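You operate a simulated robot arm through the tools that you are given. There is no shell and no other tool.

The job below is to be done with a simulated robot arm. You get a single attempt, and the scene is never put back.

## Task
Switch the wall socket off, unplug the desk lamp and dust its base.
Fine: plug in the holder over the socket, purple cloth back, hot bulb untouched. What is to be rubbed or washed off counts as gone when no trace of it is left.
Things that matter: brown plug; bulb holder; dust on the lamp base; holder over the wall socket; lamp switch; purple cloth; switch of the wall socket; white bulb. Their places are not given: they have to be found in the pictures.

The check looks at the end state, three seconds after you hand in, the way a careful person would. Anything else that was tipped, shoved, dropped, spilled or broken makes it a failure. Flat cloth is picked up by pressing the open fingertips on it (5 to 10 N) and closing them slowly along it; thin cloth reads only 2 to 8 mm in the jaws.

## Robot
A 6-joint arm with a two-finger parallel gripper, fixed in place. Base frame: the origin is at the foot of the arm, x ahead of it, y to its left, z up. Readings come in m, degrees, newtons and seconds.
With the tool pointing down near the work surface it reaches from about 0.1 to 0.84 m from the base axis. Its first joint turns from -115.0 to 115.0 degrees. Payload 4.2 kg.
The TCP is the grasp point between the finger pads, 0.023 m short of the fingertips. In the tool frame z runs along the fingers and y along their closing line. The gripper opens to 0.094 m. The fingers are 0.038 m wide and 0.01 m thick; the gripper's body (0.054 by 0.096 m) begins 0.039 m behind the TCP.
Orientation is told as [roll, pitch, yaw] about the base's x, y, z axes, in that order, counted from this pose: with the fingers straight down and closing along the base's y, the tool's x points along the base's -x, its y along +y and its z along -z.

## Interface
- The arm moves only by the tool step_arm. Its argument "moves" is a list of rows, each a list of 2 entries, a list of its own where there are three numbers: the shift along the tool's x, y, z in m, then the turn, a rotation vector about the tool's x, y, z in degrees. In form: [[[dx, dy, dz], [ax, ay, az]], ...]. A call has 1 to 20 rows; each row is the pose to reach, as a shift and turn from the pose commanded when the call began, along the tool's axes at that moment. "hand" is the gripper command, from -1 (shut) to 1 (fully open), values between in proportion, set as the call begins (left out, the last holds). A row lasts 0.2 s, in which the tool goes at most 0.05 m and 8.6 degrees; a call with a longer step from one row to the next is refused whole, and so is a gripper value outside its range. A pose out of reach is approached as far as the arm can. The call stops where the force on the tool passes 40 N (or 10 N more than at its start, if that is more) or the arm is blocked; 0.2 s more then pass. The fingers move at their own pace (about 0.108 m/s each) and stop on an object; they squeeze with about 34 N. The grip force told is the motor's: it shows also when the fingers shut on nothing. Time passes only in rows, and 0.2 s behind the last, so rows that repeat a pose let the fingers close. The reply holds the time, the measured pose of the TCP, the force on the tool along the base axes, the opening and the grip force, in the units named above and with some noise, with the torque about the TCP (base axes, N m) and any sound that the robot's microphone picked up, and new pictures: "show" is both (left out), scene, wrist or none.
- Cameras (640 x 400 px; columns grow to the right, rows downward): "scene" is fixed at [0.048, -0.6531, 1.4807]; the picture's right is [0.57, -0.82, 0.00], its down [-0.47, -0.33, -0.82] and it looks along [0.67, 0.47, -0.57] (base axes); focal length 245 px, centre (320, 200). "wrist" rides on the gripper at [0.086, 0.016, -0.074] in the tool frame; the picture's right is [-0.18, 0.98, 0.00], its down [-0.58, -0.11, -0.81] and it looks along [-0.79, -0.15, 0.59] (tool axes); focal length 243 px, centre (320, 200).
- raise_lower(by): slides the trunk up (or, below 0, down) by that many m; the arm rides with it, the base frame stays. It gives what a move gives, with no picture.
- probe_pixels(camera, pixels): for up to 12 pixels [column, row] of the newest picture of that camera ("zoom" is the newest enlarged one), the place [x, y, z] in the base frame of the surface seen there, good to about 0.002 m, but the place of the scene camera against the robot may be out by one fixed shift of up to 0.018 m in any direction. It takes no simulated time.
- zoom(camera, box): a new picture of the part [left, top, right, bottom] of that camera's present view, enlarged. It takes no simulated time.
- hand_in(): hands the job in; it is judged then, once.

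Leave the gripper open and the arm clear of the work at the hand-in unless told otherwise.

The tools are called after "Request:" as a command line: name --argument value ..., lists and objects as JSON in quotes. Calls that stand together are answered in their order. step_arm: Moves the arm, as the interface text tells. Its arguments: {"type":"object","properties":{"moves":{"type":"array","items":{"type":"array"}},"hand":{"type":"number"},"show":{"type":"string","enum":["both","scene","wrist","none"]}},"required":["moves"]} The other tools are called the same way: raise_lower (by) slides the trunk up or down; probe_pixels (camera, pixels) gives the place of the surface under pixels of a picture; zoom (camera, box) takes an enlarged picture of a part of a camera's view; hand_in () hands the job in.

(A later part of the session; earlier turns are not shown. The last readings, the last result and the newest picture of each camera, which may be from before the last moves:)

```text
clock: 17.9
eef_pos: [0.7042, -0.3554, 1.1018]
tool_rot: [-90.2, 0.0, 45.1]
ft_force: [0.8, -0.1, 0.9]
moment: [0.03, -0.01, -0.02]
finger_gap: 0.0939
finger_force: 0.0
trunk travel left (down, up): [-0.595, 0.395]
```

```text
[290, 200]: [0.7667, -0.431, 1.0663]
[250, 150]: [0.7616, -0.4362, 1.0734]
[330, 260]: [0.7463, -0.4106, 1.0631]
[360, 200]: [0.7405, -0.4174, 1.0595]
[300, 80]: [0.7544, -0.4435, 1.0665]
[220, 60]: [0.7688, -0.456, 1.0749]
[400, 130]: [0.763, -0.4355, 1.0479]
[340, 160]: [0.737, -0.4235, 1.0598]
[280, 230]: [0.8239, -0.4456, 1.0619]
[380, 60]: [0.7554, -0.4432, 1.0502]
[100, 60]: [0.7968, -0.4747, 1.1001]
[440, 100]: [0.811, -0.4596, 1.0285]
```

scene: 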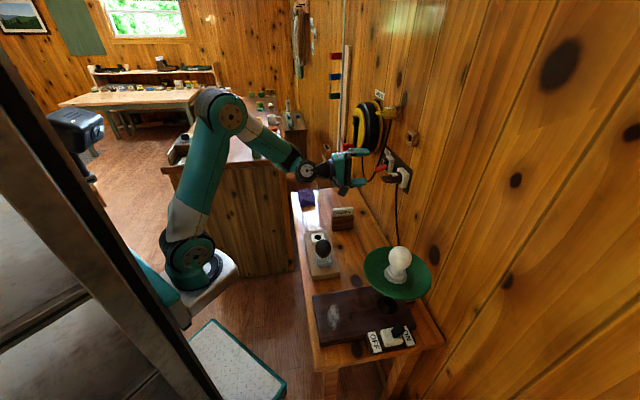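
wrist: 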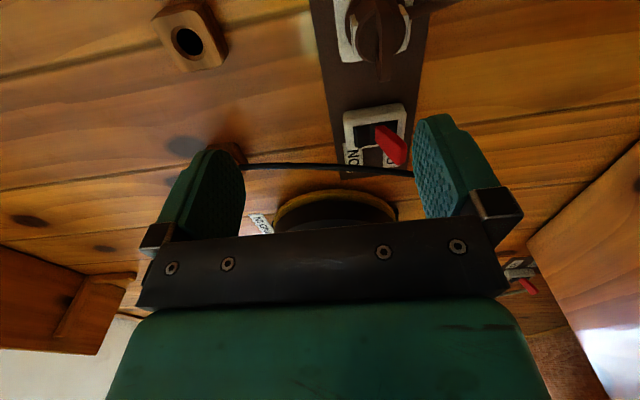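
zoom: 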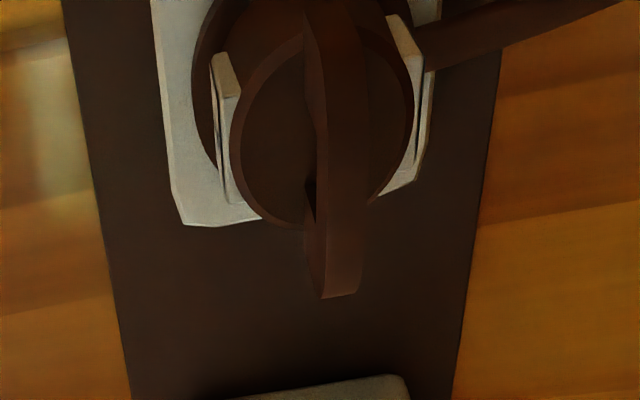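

The holder's front face is about 0.0198 m off the wall with a countersunk hole. I probe the ring's edges to get its centre, and the handle's faces for the plug axis.

Request:
zoom --camera "wrist" --box '[140, 0, 250, 80]'

Request:
probe_pixels --camera "zoom" --pixels '[[192, 185], [380, 240], [250, 122], [320, 310], [195, 150], [375, 285], [215, 265], [340, 170], [104, 105], [320, 55], [265, 360], [450, 320]]'

Request:
zoom --camera "wrist" --box '[340, 0, 420, 90]'

Request:
probe_pixels --camera "zoom" --pixels '[[280, 320], [255, 270], [330, 300], [335, 200], [255, 200], [300, 330], [260, 60], [100, 50], [170, 180], [400, 150], [290, 380], [330, 100]]'

```text
5.00 times, centred on (195, 40) of wrist
```

zoom: 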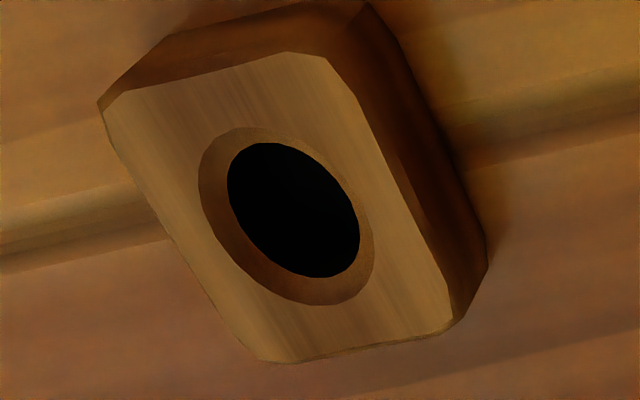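

```text
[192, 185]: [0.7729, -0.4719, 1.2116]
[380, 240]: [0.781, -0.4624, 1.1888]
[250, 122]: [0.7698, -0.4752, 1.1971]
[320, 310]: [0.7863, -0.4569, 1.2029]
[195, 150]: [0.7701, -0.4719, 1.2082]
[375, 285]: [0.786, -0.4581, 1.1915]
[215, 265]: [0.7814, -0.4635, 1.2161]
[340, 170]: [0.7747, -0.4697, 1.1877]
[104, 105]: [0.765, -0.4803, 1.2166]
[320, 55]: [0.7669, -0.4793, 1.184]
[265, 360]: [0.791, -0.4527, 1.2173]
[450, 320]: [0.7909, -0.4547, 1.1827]
```

```text
4.44 times, centred on (380, 45) of wrist
```

zoom: 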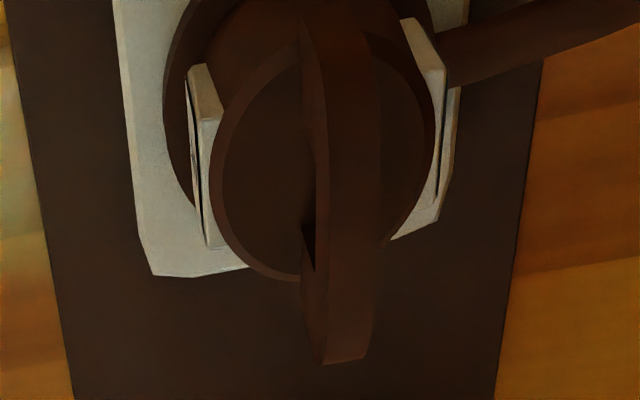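

```text
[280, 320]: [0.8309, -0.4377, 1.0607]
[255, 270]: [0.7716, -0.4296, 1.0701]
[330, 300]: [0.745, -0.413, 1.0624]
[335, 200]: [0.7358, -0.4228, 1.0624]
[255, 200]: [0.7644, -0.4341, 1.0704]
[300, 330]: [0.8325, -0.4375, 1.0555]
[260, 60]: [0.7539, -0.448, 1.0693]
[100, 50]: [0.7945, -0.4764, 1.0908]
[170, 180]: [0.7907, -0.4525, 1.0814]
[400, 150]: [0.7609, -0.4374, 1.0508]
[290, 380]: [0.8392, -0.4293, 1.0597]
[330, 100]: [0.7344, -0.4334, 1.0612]
```

Holder hole centre: s ≈ 0.2203, z ≈ 1.200. Plug: handle s ≈ 0.2295, z from 1.0565 to 1.0635 (axis ≈ 1.060), tip 0.080 m off the wall. I narrow the jaws to 0.05 m and line up in front of the handle, stopping 3 cm short.

Request:
step_arm --moves '[[[0.006, 0.014, 0.0], [0, 0, 0]], [[0.012, 0.028, 0.01], [0, 0, 0]], [[0.0171, 0.0418, 0.025], [0, 0, 0]], [[0.0171, 0.0418, 0.04], [0, 0, 0]], [[0.0171, 0.0418, 0.04], [0, 0, 0]]]' --hand 0.064 --show "both"

Request:
zoom --camera "wrist" --box '[240, 20, 420, 230]'

Request:
zoom --camera "scene" --box '[340, 120, 430, 210]'

```text
clock: 19.1
eef_pos: [0.7184, -0.3953, 1.0595]
tool_rot: [-90.1, 0.0, 45.1]
ft_force: [0.2, 0.0, -0.1]
moment: [-0.01, 0.03, 0.04]
finger_gap: 0.05
finger_force: 0.1
trunk travel left (down, up): [-0.595, 0.395]
```

scene: 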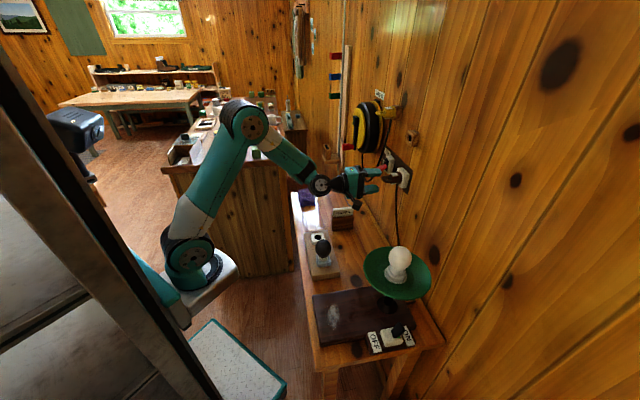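
wrist: 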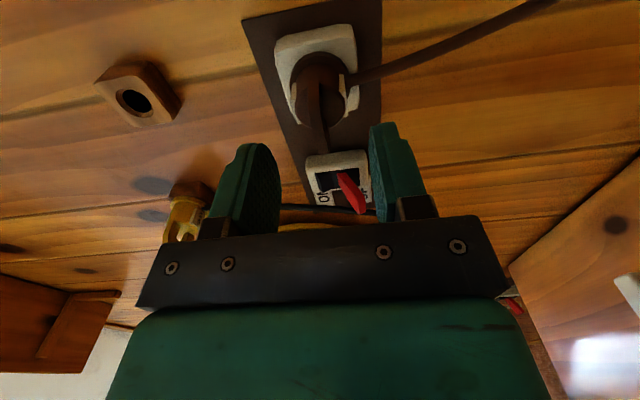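

```text
1.90 times, centred on (330, 125) of wrist
```

zoom: 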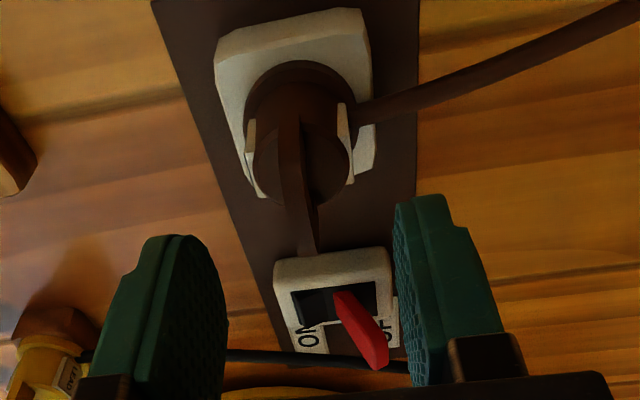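

```text
4.44 times, centred on (385, 165) of scene
```

zoom: 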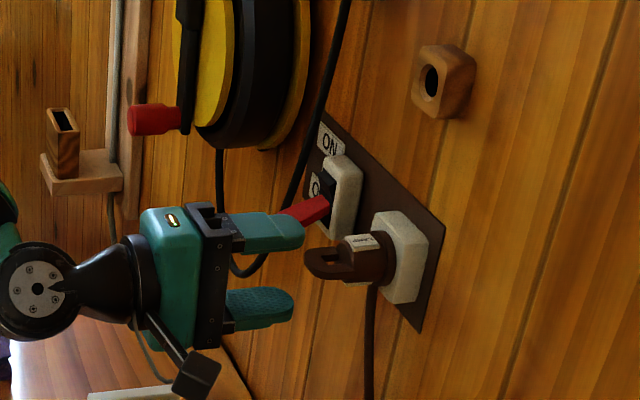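

The jaws bracket the handle. I verify the handle's height and the flange/body outline from this closer view.

Request:
zoom --camera "wrist" --box '[270, 20, 380, 160]'

Request:
probe_pixels --camera "zoom" --pixels '[[305, 200], [300, 260], [310, 310], [318, 250], [320, 300], [270, 240], [350, 230], [250, 130], [390, 150], [300, 80], [200, 100], [400, 60]]'

```text
2.86 times, centred on (325, 90) of wrist
```

zoom: 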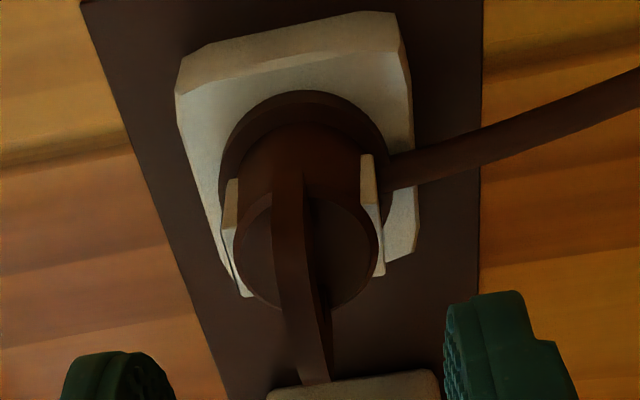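

```text
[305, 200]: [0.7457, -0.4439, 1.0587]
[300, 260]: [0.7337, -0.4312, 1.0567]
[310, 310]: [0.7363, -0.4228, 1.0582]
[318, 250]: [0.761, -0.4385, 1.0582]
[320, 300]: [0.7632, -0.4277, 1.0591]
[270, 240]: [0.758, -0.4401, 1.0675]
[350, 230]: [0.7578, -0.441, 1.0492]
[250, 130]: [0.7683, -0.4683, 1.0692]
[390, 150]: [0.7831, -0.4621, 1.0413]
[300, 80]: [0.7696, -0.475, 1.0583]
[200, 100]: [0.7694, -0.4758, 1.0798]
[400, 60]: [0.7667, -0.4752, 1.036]
```

The handle spans z ≈ 1.056–1.063, and the TCP is at 1.0595, so it is well centred. I go forward 3.35 cm so the fingertips end just short of the plug body.

Request:
step_arm --moves '[[[0, 0, 0.012], [0, 0, 0]], [[0, 0, 0.024], [0, 0, 0]], [[0, 0, 0.0335], [0, 0, 0]], [[0, 0, 0.0335], [0, 0, 0]]]' --show "both"

Request:
zoom --camera "wrist" --box '[220, 60, 420, 220]'

Request:
zoom --camera "scene" --box '[360, 140, 430, 210]'

```text
clock: 20.1
eef_pos: [0.7439, -0.4196, 1.0605]
tool_rot: [-90.2, 0.0, 45.1]
ft_force: [0.4, -0.2, 0.0]
moment: [0.0, 0.01, -0.01]
finger_gap: 0.0502
finger_force: 0.0
trunk travel left (down, up): [-0.595, 0.395]
```

scene: 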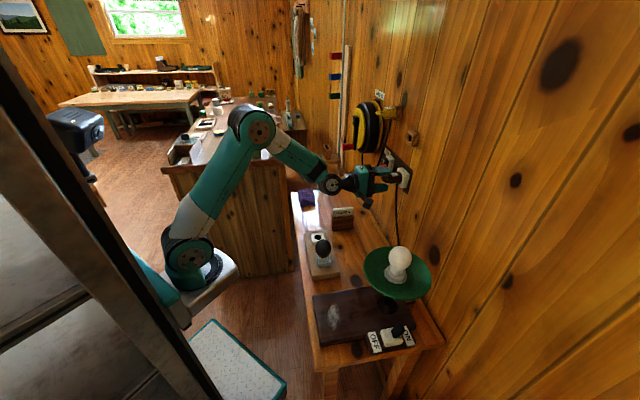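
wrist: 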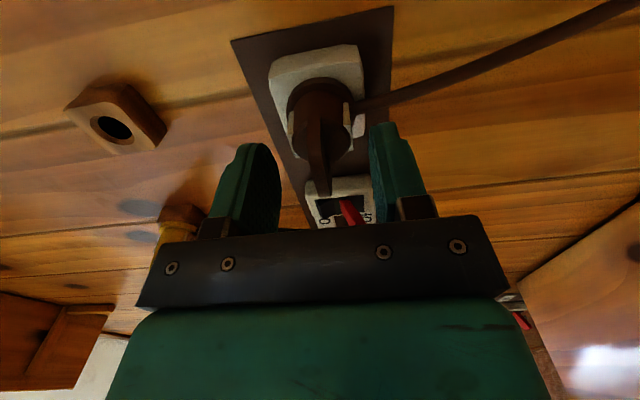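

```text
2.50 times, centred on (320, 140) of wrist
```

zoom: 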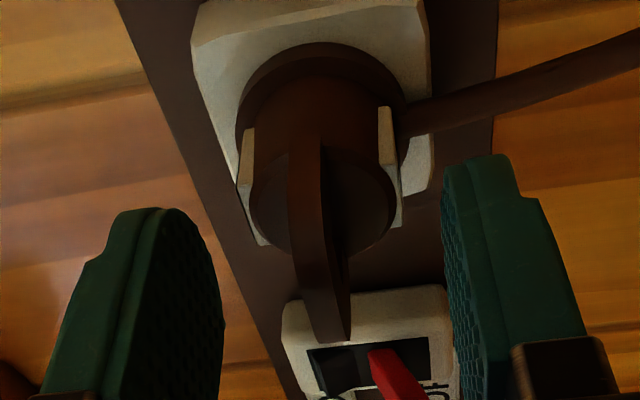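

```text
5.71 times, centred on (395, 175) of scene
```

zoom: 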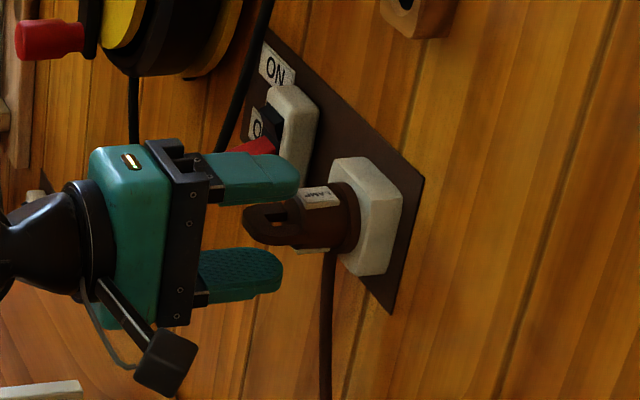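

The handle lies between the jaws, with the tips just short of the body. I close the fingers on it.

Request:
step_arm --moves '[[[0, 0, 0], [0, 0, 0]], [[0, 0, 0], [0, 0, 0]], [[0, 0, 0], [0, 0, 0]], [[0, 0, 0], [0, 0, 0]]]' --hand -1 --show "wrist"

Request:
zoom --camera "wrist" --box '[220, 60, 420, 220]'

```text
clock: 21.1
eef_pos: [0.7431, -0.4188, 1.0601]
tool_rot: [-90.0, 0.0, 44.9]
ft_force: [-0.8, 0.2, -3.0]
moment: [0.08, 0.07, 0.0]
finger_gap: 0.0116
finger_force: 33.9
trunk travel left (down, up): [-0.595, 0.395]
```

wrist: 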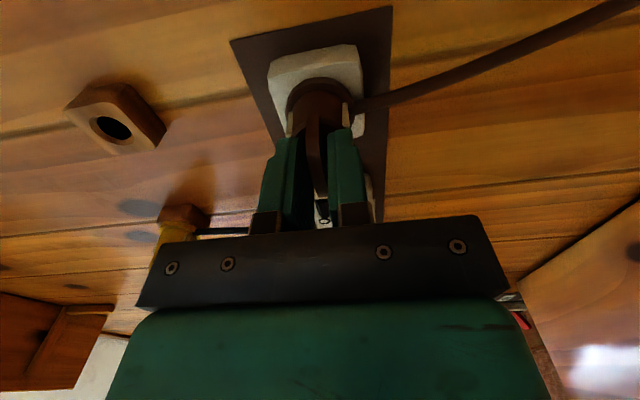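

```text
2.50 times, centred on (320, 140) of wrist
```

zoom: 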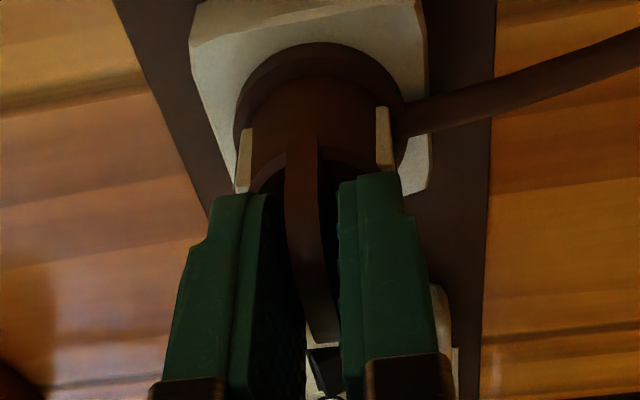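

Gripped: gap 11.6 mm at 34 N. I pull straight back from the wall in small rows.

Request:
step_arm --moves '[[[0, 0, -0.003], [0, 0, 0]], [[0, 0, -0.006], [0, 0, 0]], [[0, 0, -0.01], [0, 0, 0]], [[0, 0, -0.014], [0, 0, 0]], [[0, 0, -0.018], [0, 0, 0]], [[0, 0, -0.024], [0, 0, 0]], [[0, 0, -0.03], [0, 0, 0]], [[0, 0, -0.036], [0, 0, 0]], [[0, 0, -0.042], [0, 0, 0]]]' --show "both"

```text
clock: 23.1
eef_pos: [0.7125, -0.3896, 1.0586]
tool_rot: [-90.3, 0.1, 45.0]
ft_force: [-0.1, -0.7, -0.3]
moment: [0.02, 0.02, -0.01]
finger_gap: 0.0115
finger_force: 34.0
trunk travel left (down, up): [-0.595, 0.395]
```

scene: 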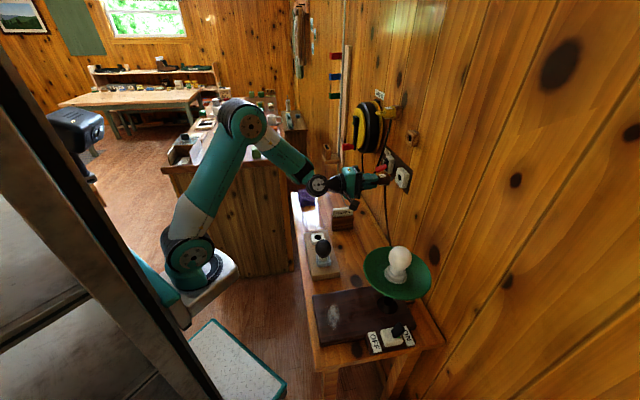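
wrist: 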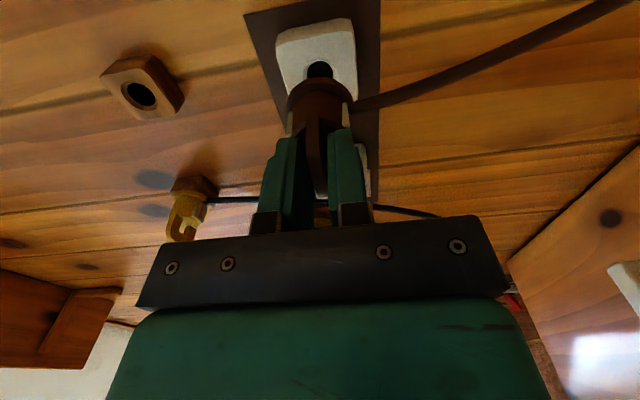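

The plug came out. I zoom in to see the peg and the socket hole.

Request:
zoom --camera "wrist" --box '[250, 10, 390, 150]'

Request:
zoom --camera "scene" --box '[360, 130, 430, 200]'

```text
2.86 times, centred on (320, 80) of wrist
```

zoom: 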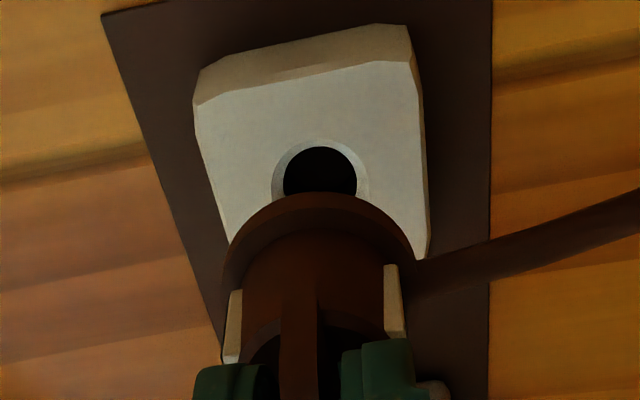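

```text
5.71 times, centred on (395, 165) of scene
```

zoom: 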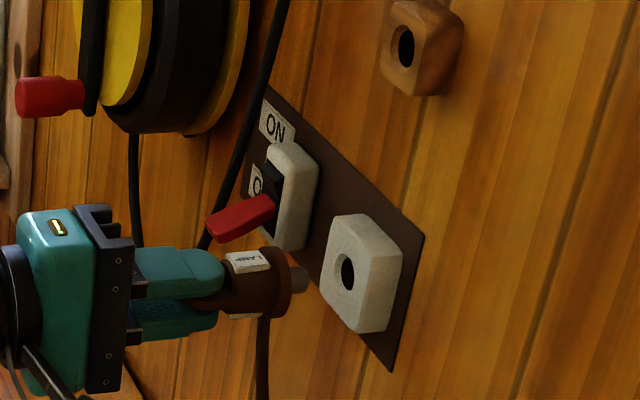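

The plug shows a short round metal peg, now free. In this scene zoom both the socket hole (348, 272) and the holder hole (404, 47) are visible, so I probe around both to get their exact offset (the fixed shift cancels).

Request:
probe_pixels --camera "zoom" --pixels '[[334, 272], [364, 272], [348, 246], [348, 300], [325, 230], [375, 310], [390, 45], [420, 52], [404, 20], [408, 75], [385, 60], [430, 30]]'

Request:
zoom --camera "scene" --box '[390, 125, 420, 190]'

```text
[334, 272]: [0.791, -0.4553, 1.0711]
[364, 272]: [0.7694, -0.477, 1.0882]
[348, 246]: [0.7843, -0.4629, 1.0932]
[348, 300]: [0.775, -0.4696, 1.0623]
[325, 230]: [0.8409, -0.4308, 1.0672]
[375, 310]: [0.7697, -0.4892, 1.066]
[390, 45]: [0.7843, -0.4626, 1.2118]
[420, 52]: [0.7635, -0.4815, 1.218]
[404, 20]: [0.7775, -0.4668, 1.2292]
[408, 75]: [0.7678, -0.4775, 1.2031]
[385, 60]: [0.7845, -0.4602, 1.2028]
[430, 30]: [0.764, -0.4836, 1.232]
```

```text
6.15 times, centred on (405, 158) of scene
```

zoom: 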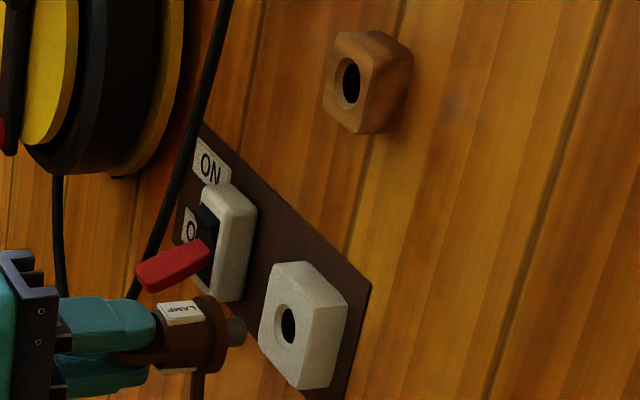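

The offset along the wall is about −0.009 m in both measures, but the vertical offset differs by 3 mm between them. I refine with tighter zooms of each hole.

Request:
zoom --camera "scene" --box '[396, 164, 412, 190]'

Request:
zoom --camera "scene" --box '[404, 128, 420, 150]'

```text
15.38 times, centred on (404, 177) of scene
```

zoom: 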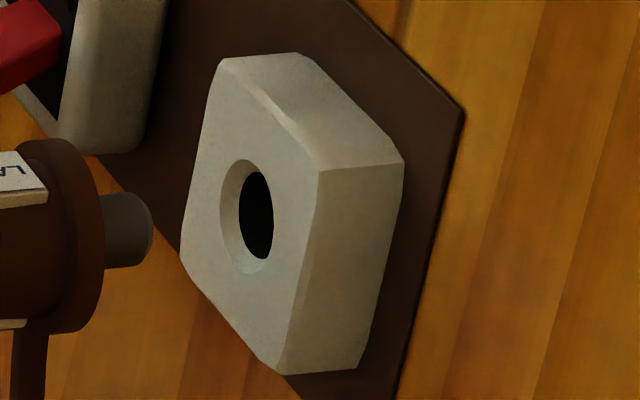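

```text
16.00 times, centred on (412, 139) of scene
```

zoom: 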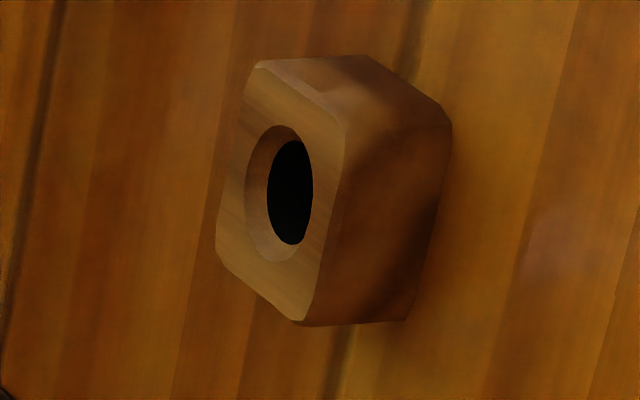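

Now I probe the ring edges and face corners of the holder in this tight zoom, then the same for the socket.

Request:
probe_pixels --camera "zoom" --pixels '[[241, 195], [316, 185], [278, 120], [282, 268], [262, 72], [338, 132], [222, 245], [300, 312]]'

Request:
zoom --camera "scene" --box '[396, 164, 412, 190]'

Request:
probe_pixels --camera "zoom" --pixels '[[216, 220], [277, 212], [246, 155], [250, 277], [225, 65], [314, 175], [186, 250], [284, 368], [110, 232], [130, 193], [130, 266], [90, 145]]'

```text
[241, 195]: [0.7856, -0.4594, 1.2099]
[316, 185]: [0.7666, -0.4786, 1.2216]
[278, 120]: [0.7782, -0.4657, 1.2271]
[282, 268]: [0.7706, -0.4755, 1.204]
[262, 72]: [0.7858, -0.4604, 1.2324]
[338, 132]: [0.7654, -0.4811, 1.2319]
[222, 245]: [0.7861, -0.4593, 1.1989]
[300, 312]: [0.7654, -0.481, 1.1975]
```

```text
15.38 times, centred on (404, 177) of scene
```

zoom: 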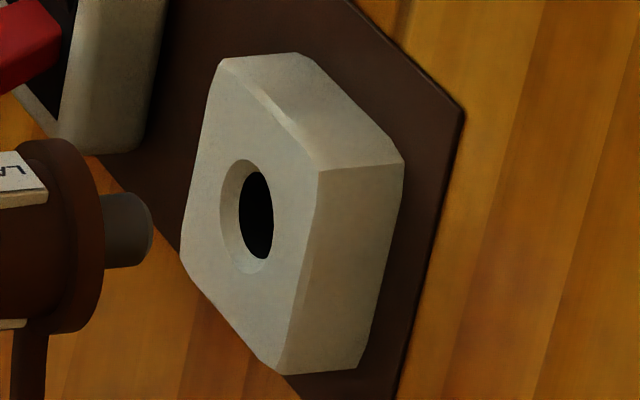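

```text
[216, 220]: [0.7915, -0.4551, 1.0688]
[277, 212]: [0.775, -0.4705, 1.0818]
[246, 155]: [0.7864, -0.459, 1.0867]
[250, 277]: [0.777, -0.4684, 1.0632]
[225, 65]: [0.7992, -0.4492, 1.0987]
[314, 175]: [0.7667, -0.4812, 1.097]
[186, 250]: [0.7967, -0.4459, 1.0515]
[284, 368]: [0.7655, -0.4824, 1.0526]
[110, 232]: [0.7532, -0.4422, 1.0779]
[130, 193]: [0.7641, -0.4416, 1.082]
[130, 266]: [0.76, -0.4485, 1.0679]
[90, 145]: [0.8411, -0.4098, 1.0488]
```

Refined: the holder hole is −0.0093 m along the wall and +0.1403 m above the socket hole (both measurements agree), with equal face depth. I raise the plug by that, staying 4 cm out.

Request:
step_arm --moves '[[[0.001, -0.015, 0], [0, 0, 0]], [[0.002, -0.03, 0], [0, 0, 0]], [[0.003, -0.045, 0], [0, 0, 0]], [[0.004, -0.06, 0], [0, 0, 0]], [[0.005, -0.08, 0], [0, 0, 0]], [[0.007, -0.1, 0], [0, 0, 0]], [[0.008, -0.12, 0], [0, 0, 0]], [[0.0093, -0.134, 0], [0, 0, 0]], [[0.0093, -0.1403, 0], [0, 0, 0]], [[0.0093, -0.1403, 0], [0, 0, 0]]]' --show "both"

Request:
zoom --camera "wrist" --box '[250, 10, 390, 150]'

Request:
zoom --camera "scene" --box '[390, 115, 425, 155]'

```text
clock: 25.3
eef_pos: [0.7068, -0.3965, 1.2]
tool_rot: [-90.1, 0.0, 45.1]
ft_force: [0.6, 0.2, 0.2]
moment: [0.06, 0.05, 0.01]
finger_gap: 0.0113
finger_force: 33.7
trunk travel left (down, up): [-0.595, 0.395]
```

scene: 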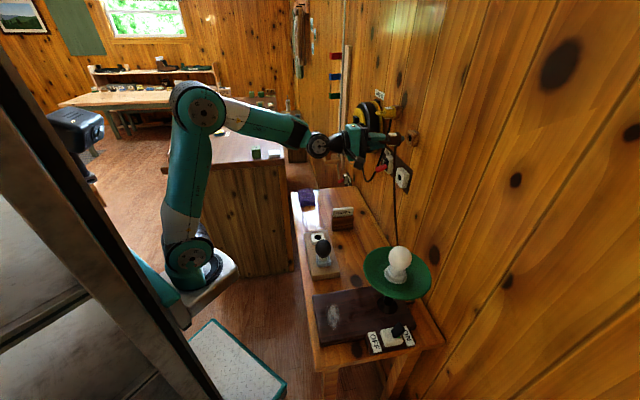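
wrist: 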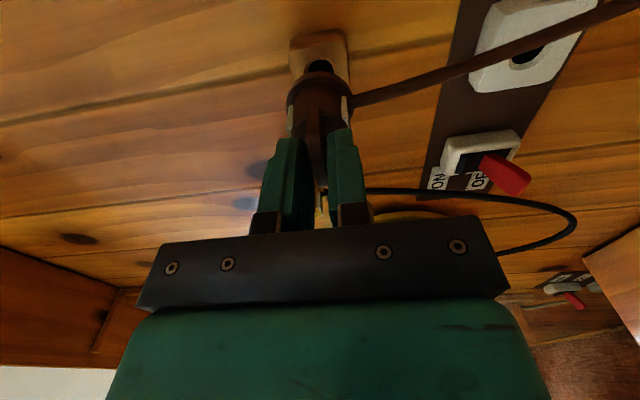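

```text
2.86 times, centred on (320, 80) of wrist
```

zoom: 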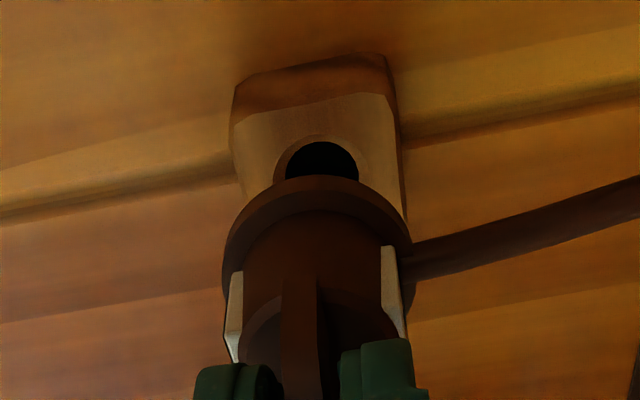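

```text
10.00 times, centred on (408, 135) of scene
```

zoom: 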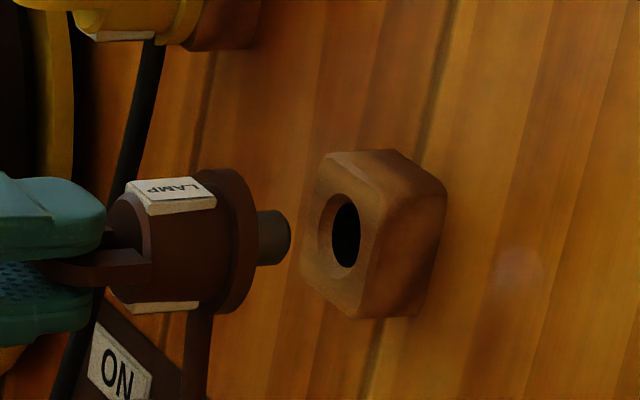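

The view matches the earlier socket view closely. To check the sideways alignment I probe the plug's label corners, flange and peg against the holder's ring in this same scene zoom.

Request:
probe_pixels --camera "zoom" --pixels '[[130, 184], [190, 175], [212, 202], [152, 210], [232, 172], [225, 312], [255, 240], [275, 215], [275, 260], [288, 238], [318, 222], [362, 225]]'

Request:
probe_pixels --camera "zoom" --pixels '[[340, 184], [343, 280], [325, 162], [378, 195], [302, 270], [350, 312], [325, 245], [330, 200], [250, 215], [250, 260]]'

```text
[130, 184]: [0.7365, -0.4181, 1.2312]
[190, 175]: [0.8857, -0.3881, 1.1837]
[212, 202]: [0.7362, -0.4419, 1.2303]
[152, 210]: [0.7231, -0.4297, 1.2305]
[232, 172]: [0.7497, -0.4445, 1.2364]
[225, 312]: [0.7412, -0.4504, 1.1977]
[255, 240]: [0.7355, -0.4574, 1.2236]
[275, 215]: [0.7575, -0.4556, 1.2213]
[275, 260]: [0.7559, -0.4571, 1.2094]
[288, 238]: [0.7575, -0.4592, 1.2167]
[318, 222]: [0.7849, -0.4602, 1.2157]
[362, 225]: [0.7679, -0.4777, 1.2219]
```

```text
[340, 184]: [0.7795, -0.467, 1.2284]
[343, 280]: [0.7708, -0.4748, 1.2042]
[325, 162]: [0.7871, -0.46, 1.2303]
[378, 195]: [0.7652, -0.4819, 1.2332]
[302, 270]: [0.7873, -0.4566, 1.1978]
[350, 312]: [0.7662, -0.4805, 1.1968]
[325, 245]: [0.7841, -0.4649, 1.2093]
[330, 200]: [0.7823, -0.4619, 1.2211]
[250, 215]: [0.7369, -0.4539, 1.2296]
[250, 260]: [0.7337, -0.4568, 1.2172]
```

The plug axis (s ≈ 0.216, z ≈ 1.2157 in scene terms) and hole (s ≈ 0.2165, z ≈ 1.2155) are aligned to within a millimetre. I push it in slowly.

Request:
step_arm --moves '[[[0, 0, 0.008], [0, 0, 0]], [[0, 0, 0.014], [0, 0, 0]], [[0, 0, 0.018], [0, 0, 0]], [[0, 0, 0.022], [0, 0, 0]], [[0, 0, 0.026], [0, 0, 0]], [[0, 0, 0.03], [0, 0, 0]], [[0, 0, 0.034], [0, 0, 0]], [[0, 0, 0.038], [0, 0, 0]]]' --show "both"

Request:
zoom --camera "wrist" --box '[250, 10, 390, 150]'

Request:
zoom --camera "scene" --box '[390, 115, 425, 155]'

```text
clock: 27.1
eef_pos: [0.7332, -0.42, 1.1999]
tool_rot: [-90.1, 0.1, 45.1]
ft_force: [-24.6, 19.6, -7.3]
moment: [0.15, 0.08, 0.01]
finger_gap: 0.0117
finger_force: 34.0
trunk travel left (down, up): [-0.595, 0.395]
```

scene: 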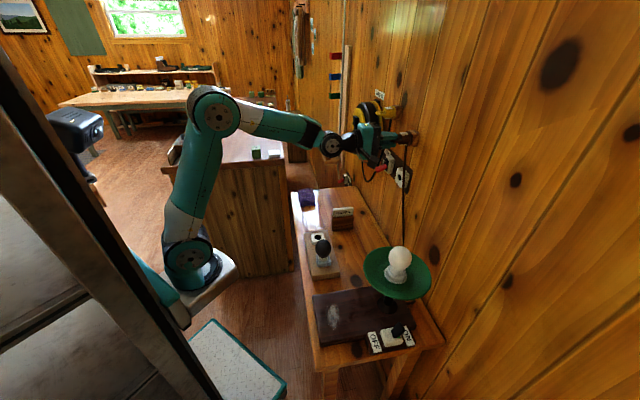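
wrist: 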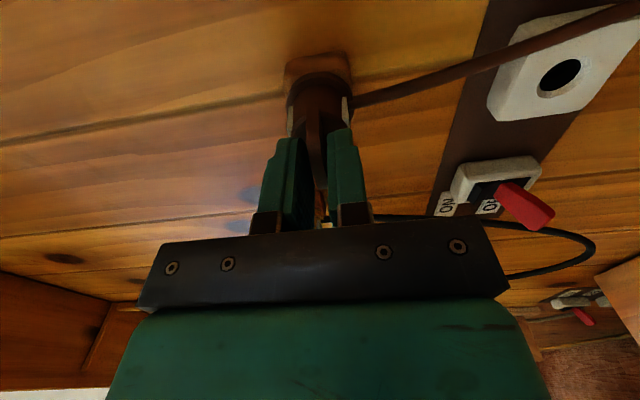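

```text
2.86 times, centred on (320, 80) of wrist
```

zoom: 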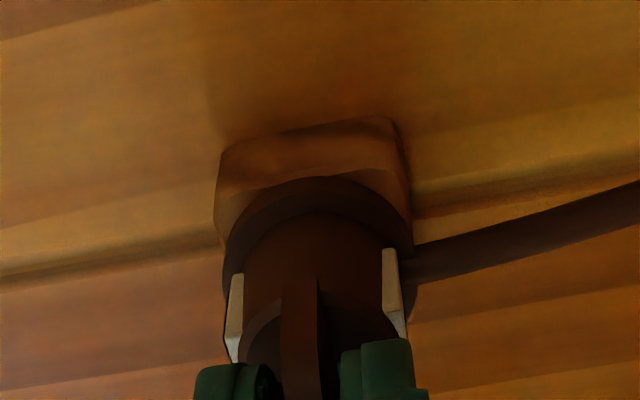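

```text
10.00 times, centred on (408, 135) of scene
```

zoom: 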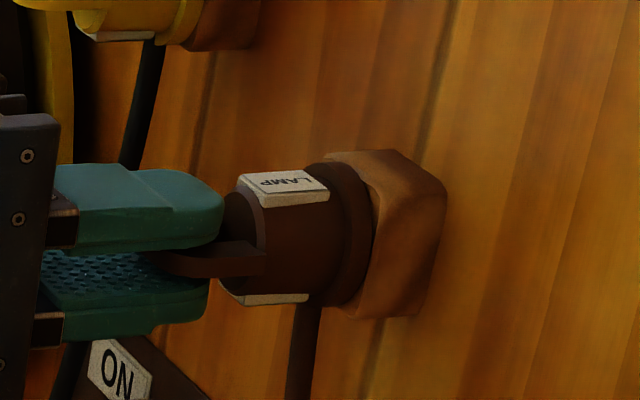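

The peg is in the hole with 31 N of resistance. I check the remaining gap between flange and holder face.

Request:
zoom --camera "scene" --box '[406, 126, 422, 150]'

Request:
probe_pixels --camera "zoom" --pixels '[[300, 120], [320, 130], [250, 110], [280, 95], [310, 250], [330, 260], [200, 120], [150, 170]]'

Request:
zoom --camera "wrist" --box '[280, 40, 370, 120]'

Request:
probe_pixels --camera "zoom" --pixels '[[320, 150], [320, 130], [320, 110], [200, 160], [180, 200], [420, 150], [430, 190], [320, 200], [100, 100], [560, 100]]'

```text
16.00 times, centred on (414, 138) of scene
```

zoom: 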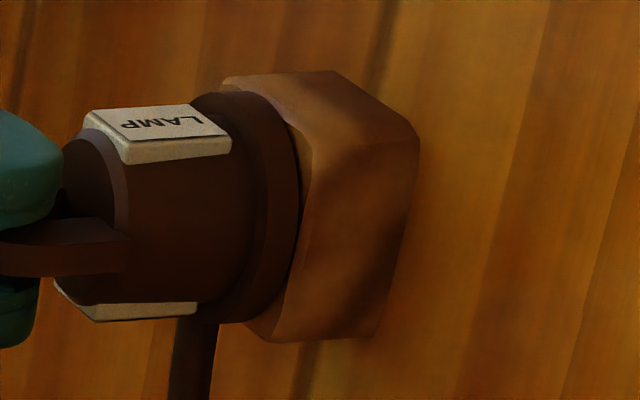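

```text
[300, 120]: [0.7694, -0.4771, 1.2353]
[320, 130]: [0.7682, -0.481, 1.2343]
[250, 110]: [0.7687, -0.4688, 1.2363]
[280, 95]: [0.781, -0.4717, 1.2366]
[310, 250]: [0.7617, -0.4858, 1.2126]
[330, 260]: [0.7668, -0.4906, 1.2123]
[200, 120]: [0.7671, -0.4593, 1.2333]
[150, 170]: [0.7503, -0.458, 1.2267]
```

```text
5.00 times, centred on (325, 80) of wrist
```

zoom: 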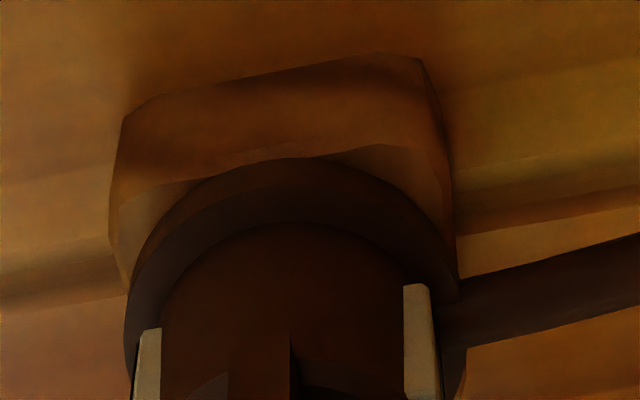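

```text
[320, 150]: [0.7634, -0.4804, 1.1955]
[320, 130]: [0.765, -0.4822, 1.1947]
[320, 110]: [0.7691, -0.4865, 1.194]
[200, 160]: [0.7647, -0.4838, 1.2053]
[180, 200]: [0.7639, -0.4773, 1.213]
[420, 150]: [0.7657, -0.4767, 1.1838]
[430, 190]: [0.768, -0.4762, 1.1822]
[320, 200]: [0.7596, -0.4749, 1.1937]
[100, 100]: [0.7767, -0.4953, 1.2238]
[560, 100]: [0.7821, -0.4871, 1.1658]
```

I probe the flange rim's wall-side and room-side edges to measure the gap directly.

Request:
zoom --camera "scene" --box '[406, 126, 422, 150]'

Request:
probe_pixels --camera "zoom" --pixels '[[294, 180], [288, 150], [280, 220], [270, 120], [262, 180], [255, 220], [240, 260], [255, 290], [302, 180], [306, 160], [272, 330], [290, 300]]'

```text
16.00 times, centred on (414, 138) of scene
```

zoom: 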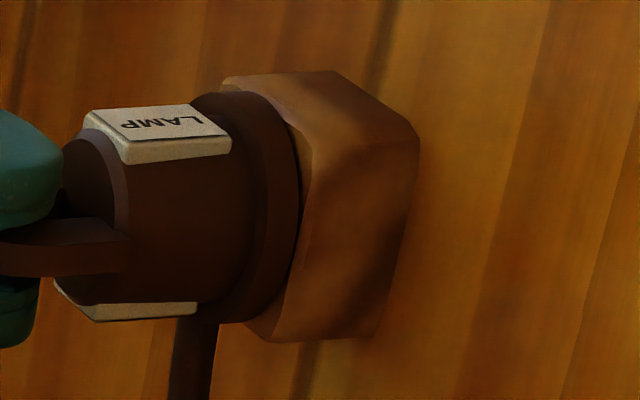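

```text
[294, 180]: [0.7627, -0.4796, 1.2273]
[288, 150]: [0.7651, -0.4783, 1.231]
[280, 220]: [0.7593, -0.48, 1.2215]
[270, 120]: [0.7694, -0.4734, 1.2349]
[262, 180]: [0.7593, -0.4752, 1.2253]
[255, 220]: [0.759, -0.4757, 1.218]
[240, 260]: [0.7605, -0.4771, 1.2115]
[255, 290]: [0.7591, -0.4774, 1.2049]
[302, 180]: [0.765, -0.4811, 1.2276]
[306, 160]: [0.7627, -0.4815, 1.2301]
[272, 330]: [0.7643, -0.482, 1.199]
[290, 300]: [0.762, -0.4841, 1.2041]
```

The flange is within about 2 mm of the holder face. I push 3 mm more to seat it fully.

Request:
step_arm --moves '[[[0, 0, 0.001], [0, 0, 0]], [[0, 0, 0.002], [0, 0, 0]], [[0, 0, 0.003], [0, 0, 0]]]' --show "both"

Request:
zoom --camera "scene" --box '[406, 126, 422, 150]'

Request:
probe_pixels --camera "zoom" --pixels '[[294, 180], [288, 150], [280, 220], [270, 120], [262, 180], [302, 180], [306, 160], [272, 330], [290, 300], [200, 120]]'

```text
clock: 27.7
eef_pos: [0.7345, -0.4216, 1.2002]
tool_rot: [-90.0, 0.1, 45.1]
ft_force: [-19.3, 15.7, -2.5]
moment: [0.01, -0.1, 0.0]
finger_gap: 0.0115
finger_force: 34.5
trunk travel left (down, up): [-0.595, 0.395]
stopped in row 3: the force on the tool passed its limit at 44 N (the readings are from after the stop); the commanded pose is now the measured one
```

scene: 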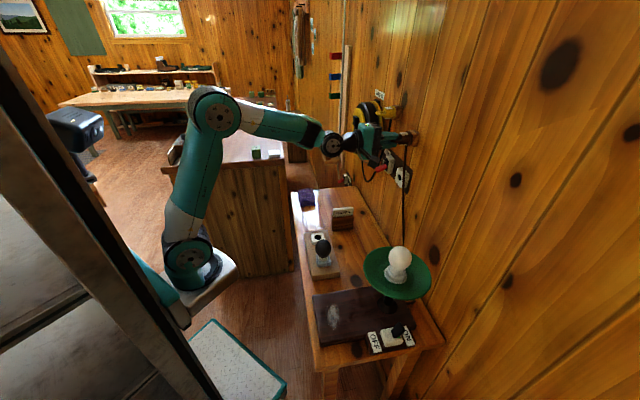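
wrist: 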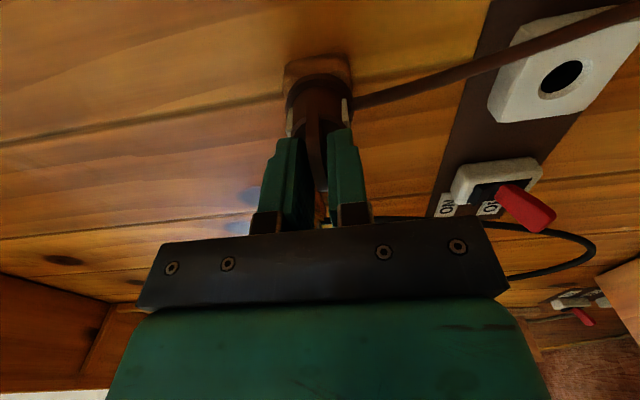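

```text
16.00 times, centred on (414, 138) of scene
```

zoom: 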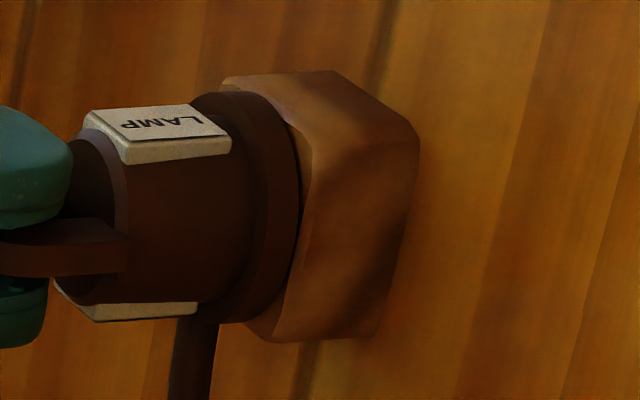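

```text
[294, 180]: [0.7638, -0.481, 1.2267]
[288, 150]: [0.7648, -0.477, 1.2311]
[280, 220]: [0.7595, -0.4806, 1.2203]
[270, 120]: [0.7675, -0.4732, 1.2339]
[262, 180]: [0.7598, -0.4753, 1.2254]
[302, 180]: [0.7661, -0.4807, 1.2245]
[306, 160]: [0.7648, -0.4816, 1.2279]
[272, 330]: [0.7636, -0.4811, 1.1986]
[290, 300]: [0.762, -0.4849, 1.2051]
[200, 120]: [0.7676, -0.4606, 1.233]
```

The plug's picture did not change while the fingers slid forward, so it is fully seated against the holder. I open the jaws.

Request:
step_arm --moves '[[[0, 0, 0], [0, 0, 0]], [[0, 0, 0], [0, 0, 0]], [[0, 0, 0], [0, 0, 0]]]' --hand 0.064 --show "wrist"

```text
clock: 28.5
eef_pos: [0.7355, -0.4234, 1.1989]
tool_rot: [-90.0, 0.0, 45.1]
ft_force: [0.1, -0.2, -1.0]
moment: [-0.02, 0.02, 0.0]
finger_gap: 0.0497
finger_force: 0.1
trunk travel left (down, up): [-0.595, 0.395]
```

wrist: 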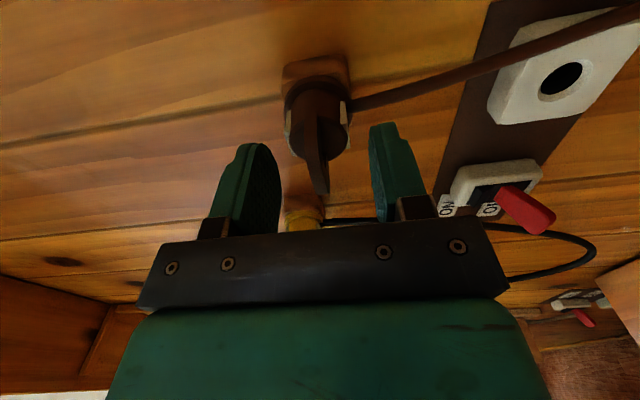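

Released, and the plug stays in place. I back straight off the wall by 8 cm and look.

Request:
step_arm --moves '[[[0, 0, -0.015], [0, 0, 0]], [[0, 0, -0.03], [0, 0, 0]], [[0, 0, -0.05], [0, 0, 0]], [[0, 0, -0.07], [0, 0, 0]], [[0, 0, -0.08], [0, 0, 0]]]' --show "both"

Request:
zoom --camera "scene" --box '[370, 110, 430, 200]'

Request:
zoom --camera "wrist" --box '[240, 0, 480, 160]'

```text
clock: 29.7
eef_pos: [0.6788, -0.3678, 1.1989]
tool_rot: [-90.2, 0.1, 44.9]
ft_force: [0.1, 0.0, -0.5]
moment: [0.04, 0.02, 0.0]
finger_gap: 0.0499
finger_force: 0.1
trunk travel left (down, up): [-0.595, 0.395]
```

scene: 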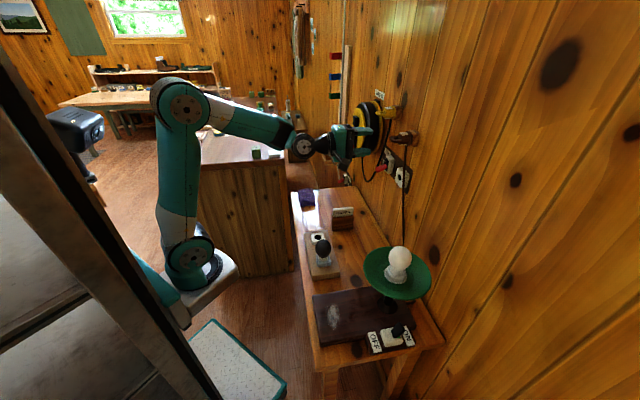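
wrist: 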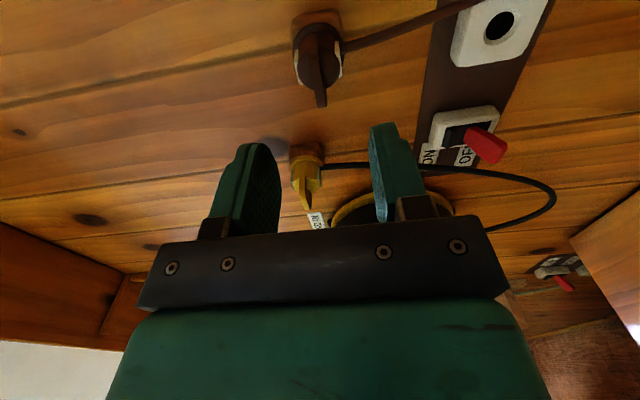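

```text
4.44 times, centred on (400, 155) of scene
```

zoom: 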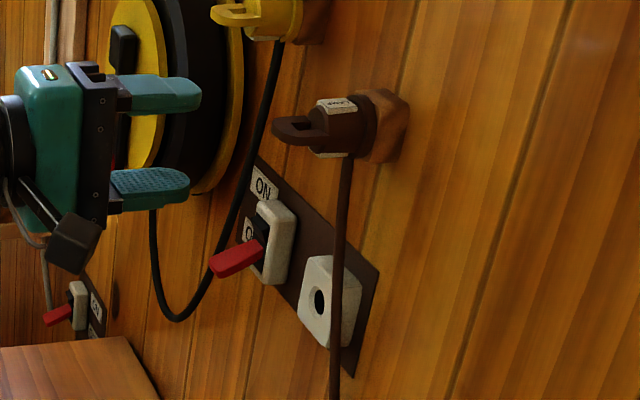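

```text
2.50 times, centred on (360, 80) of wrist
```

zoom: 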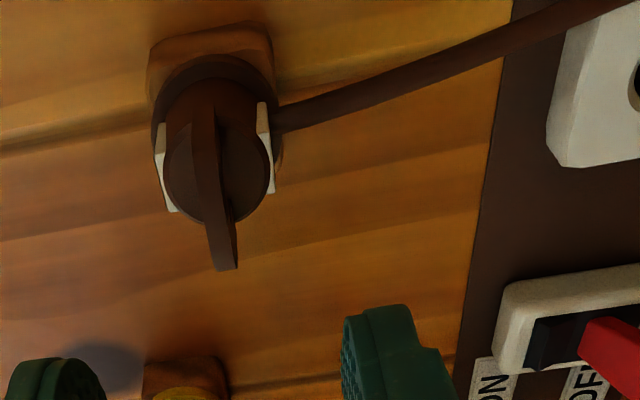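

The brown plug sits straight in the holder and the lever is OFF. Next is the cloth: I turn the tool back to pointing down while retreating into free space near (0.60, −0.12, 1.15).

Request:
step_arm --moves '[[[-0.01, 0.0042, -0.0193], [-7.075, 2.93, 2.93]], [[-0.0199, 0.0083, -0.0385], [-14.15, 5.86, 5.86]], [[-0.0299, 0.0125, -0.0578], [-21.225, 8.79, 8.79]], [[-0.0398, 0.0167, -0.077], [-28.3, 11.72, 11.72]], [[-0.0498, 0.0208, -0.0963], [-35.375, 14.65, 14.65]], [[-0.0598, 0.025, -0.1155], [-42.45, 17.58, 17.58]], [[-0.0697, 0.0292, -0.1348], [-49.525, 20.51, 20.51]], [[-0.0797, 0.0333, -0.154], [-56.6, 23.44, 23.44]], [[-0.0896, 0.0375, -0.1733], [-63.675, 26.37, 26.37]], [[-0.0996, 0.0417, -0.1925], [-70.75, 29.3, 29.3]], [[-0.1095, 0.0458, -0.2118], [-77.825, 32.23, 32.23]], [[-0.1195, 0.05, -0.231], [-84.9, 35.16, 35.16]]]' --show "both"

```text
clock: 32.3
eef_pos: [0.5985, -0.1192, 1.1492]
tool_rot: [-0.1, 0.2, 0.0]
ft_force: [0.6, 0.4, 0.5]
moment: [-0.02, 0.0, 0.0]
finger_gap: 0.0497
finger_force: 0.0
trunk travel left (down, up): [-0.595, 0.395]
```

scene: 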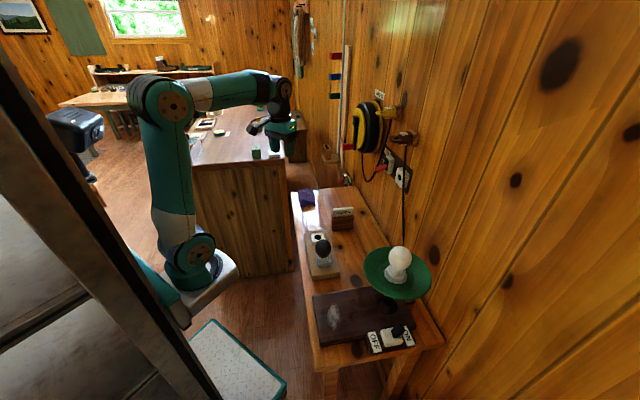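
wrist: 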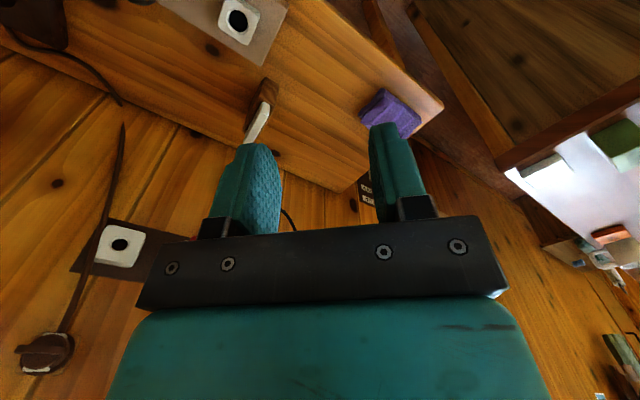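

I lower the trunk 0.25 m here (just off the table's edge, nothing beneath) and look at the cloth.

Request:
raise_lower --by -0.25

Request:
step_arm --moves '[[[-0.02, 0.02, 0], [0, 0, 0]], [[-0.04, 0.05, 0], [0, 0, 0]], [[-0.04, 0.07, 0], [0, 0, 0]], [[-0.04, 0.07, 0], [0, 0, 0]]]' --hand 1 --show "both"

Request:
zoom --camera "wrist" --box '[220, 0, 460, 150]'

```text
clock: 34.9
eef_pos: [0.5987, -0.1182, 0.8993]
tool_rot: [0.1, 0.1, 0.0]
ft_force: [0.0, -0.1, 0.0]
moment: [-0.02, 0.0, -0.04]
finger_gap: 0.0499
finger_force: 0.0
trunk travel left (down, up): [-0.345, 0.645]
```

```text
clock: 35.9
eef_pos: [0.6398, -0.0473, 0.8982]
tool_rot: [-0.1, 0.2, 0.0]
ft_force: [0.2, 0.1, 1.1]
moment: [-0.01, -0.02, -0.02]
finger_gap: 0.0942
finger_force: 0.0
trunk travel left (down, up): [-0.345, 0.645]
```

scene: 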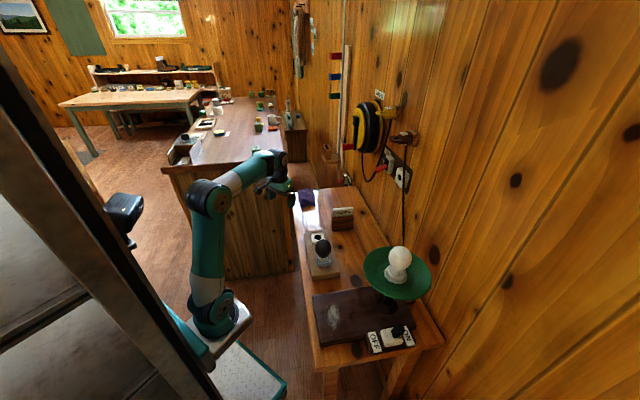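
wrist: 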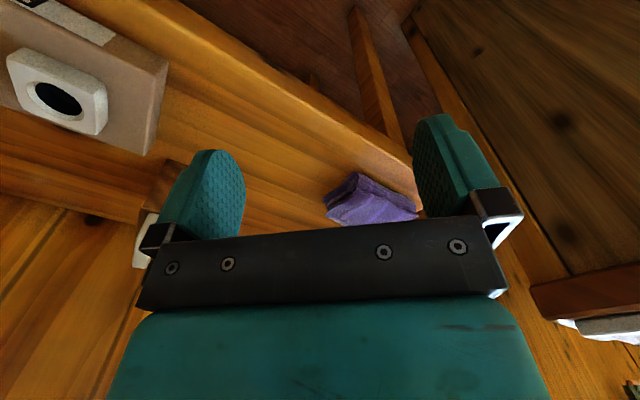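

```text
2.67 times, centred on (340, 75) of wrist
```

zoom: 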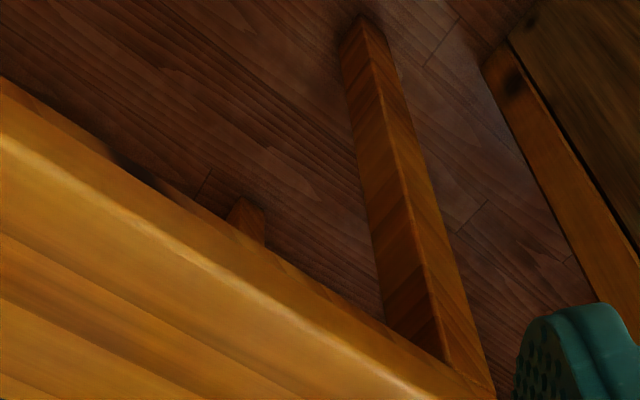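

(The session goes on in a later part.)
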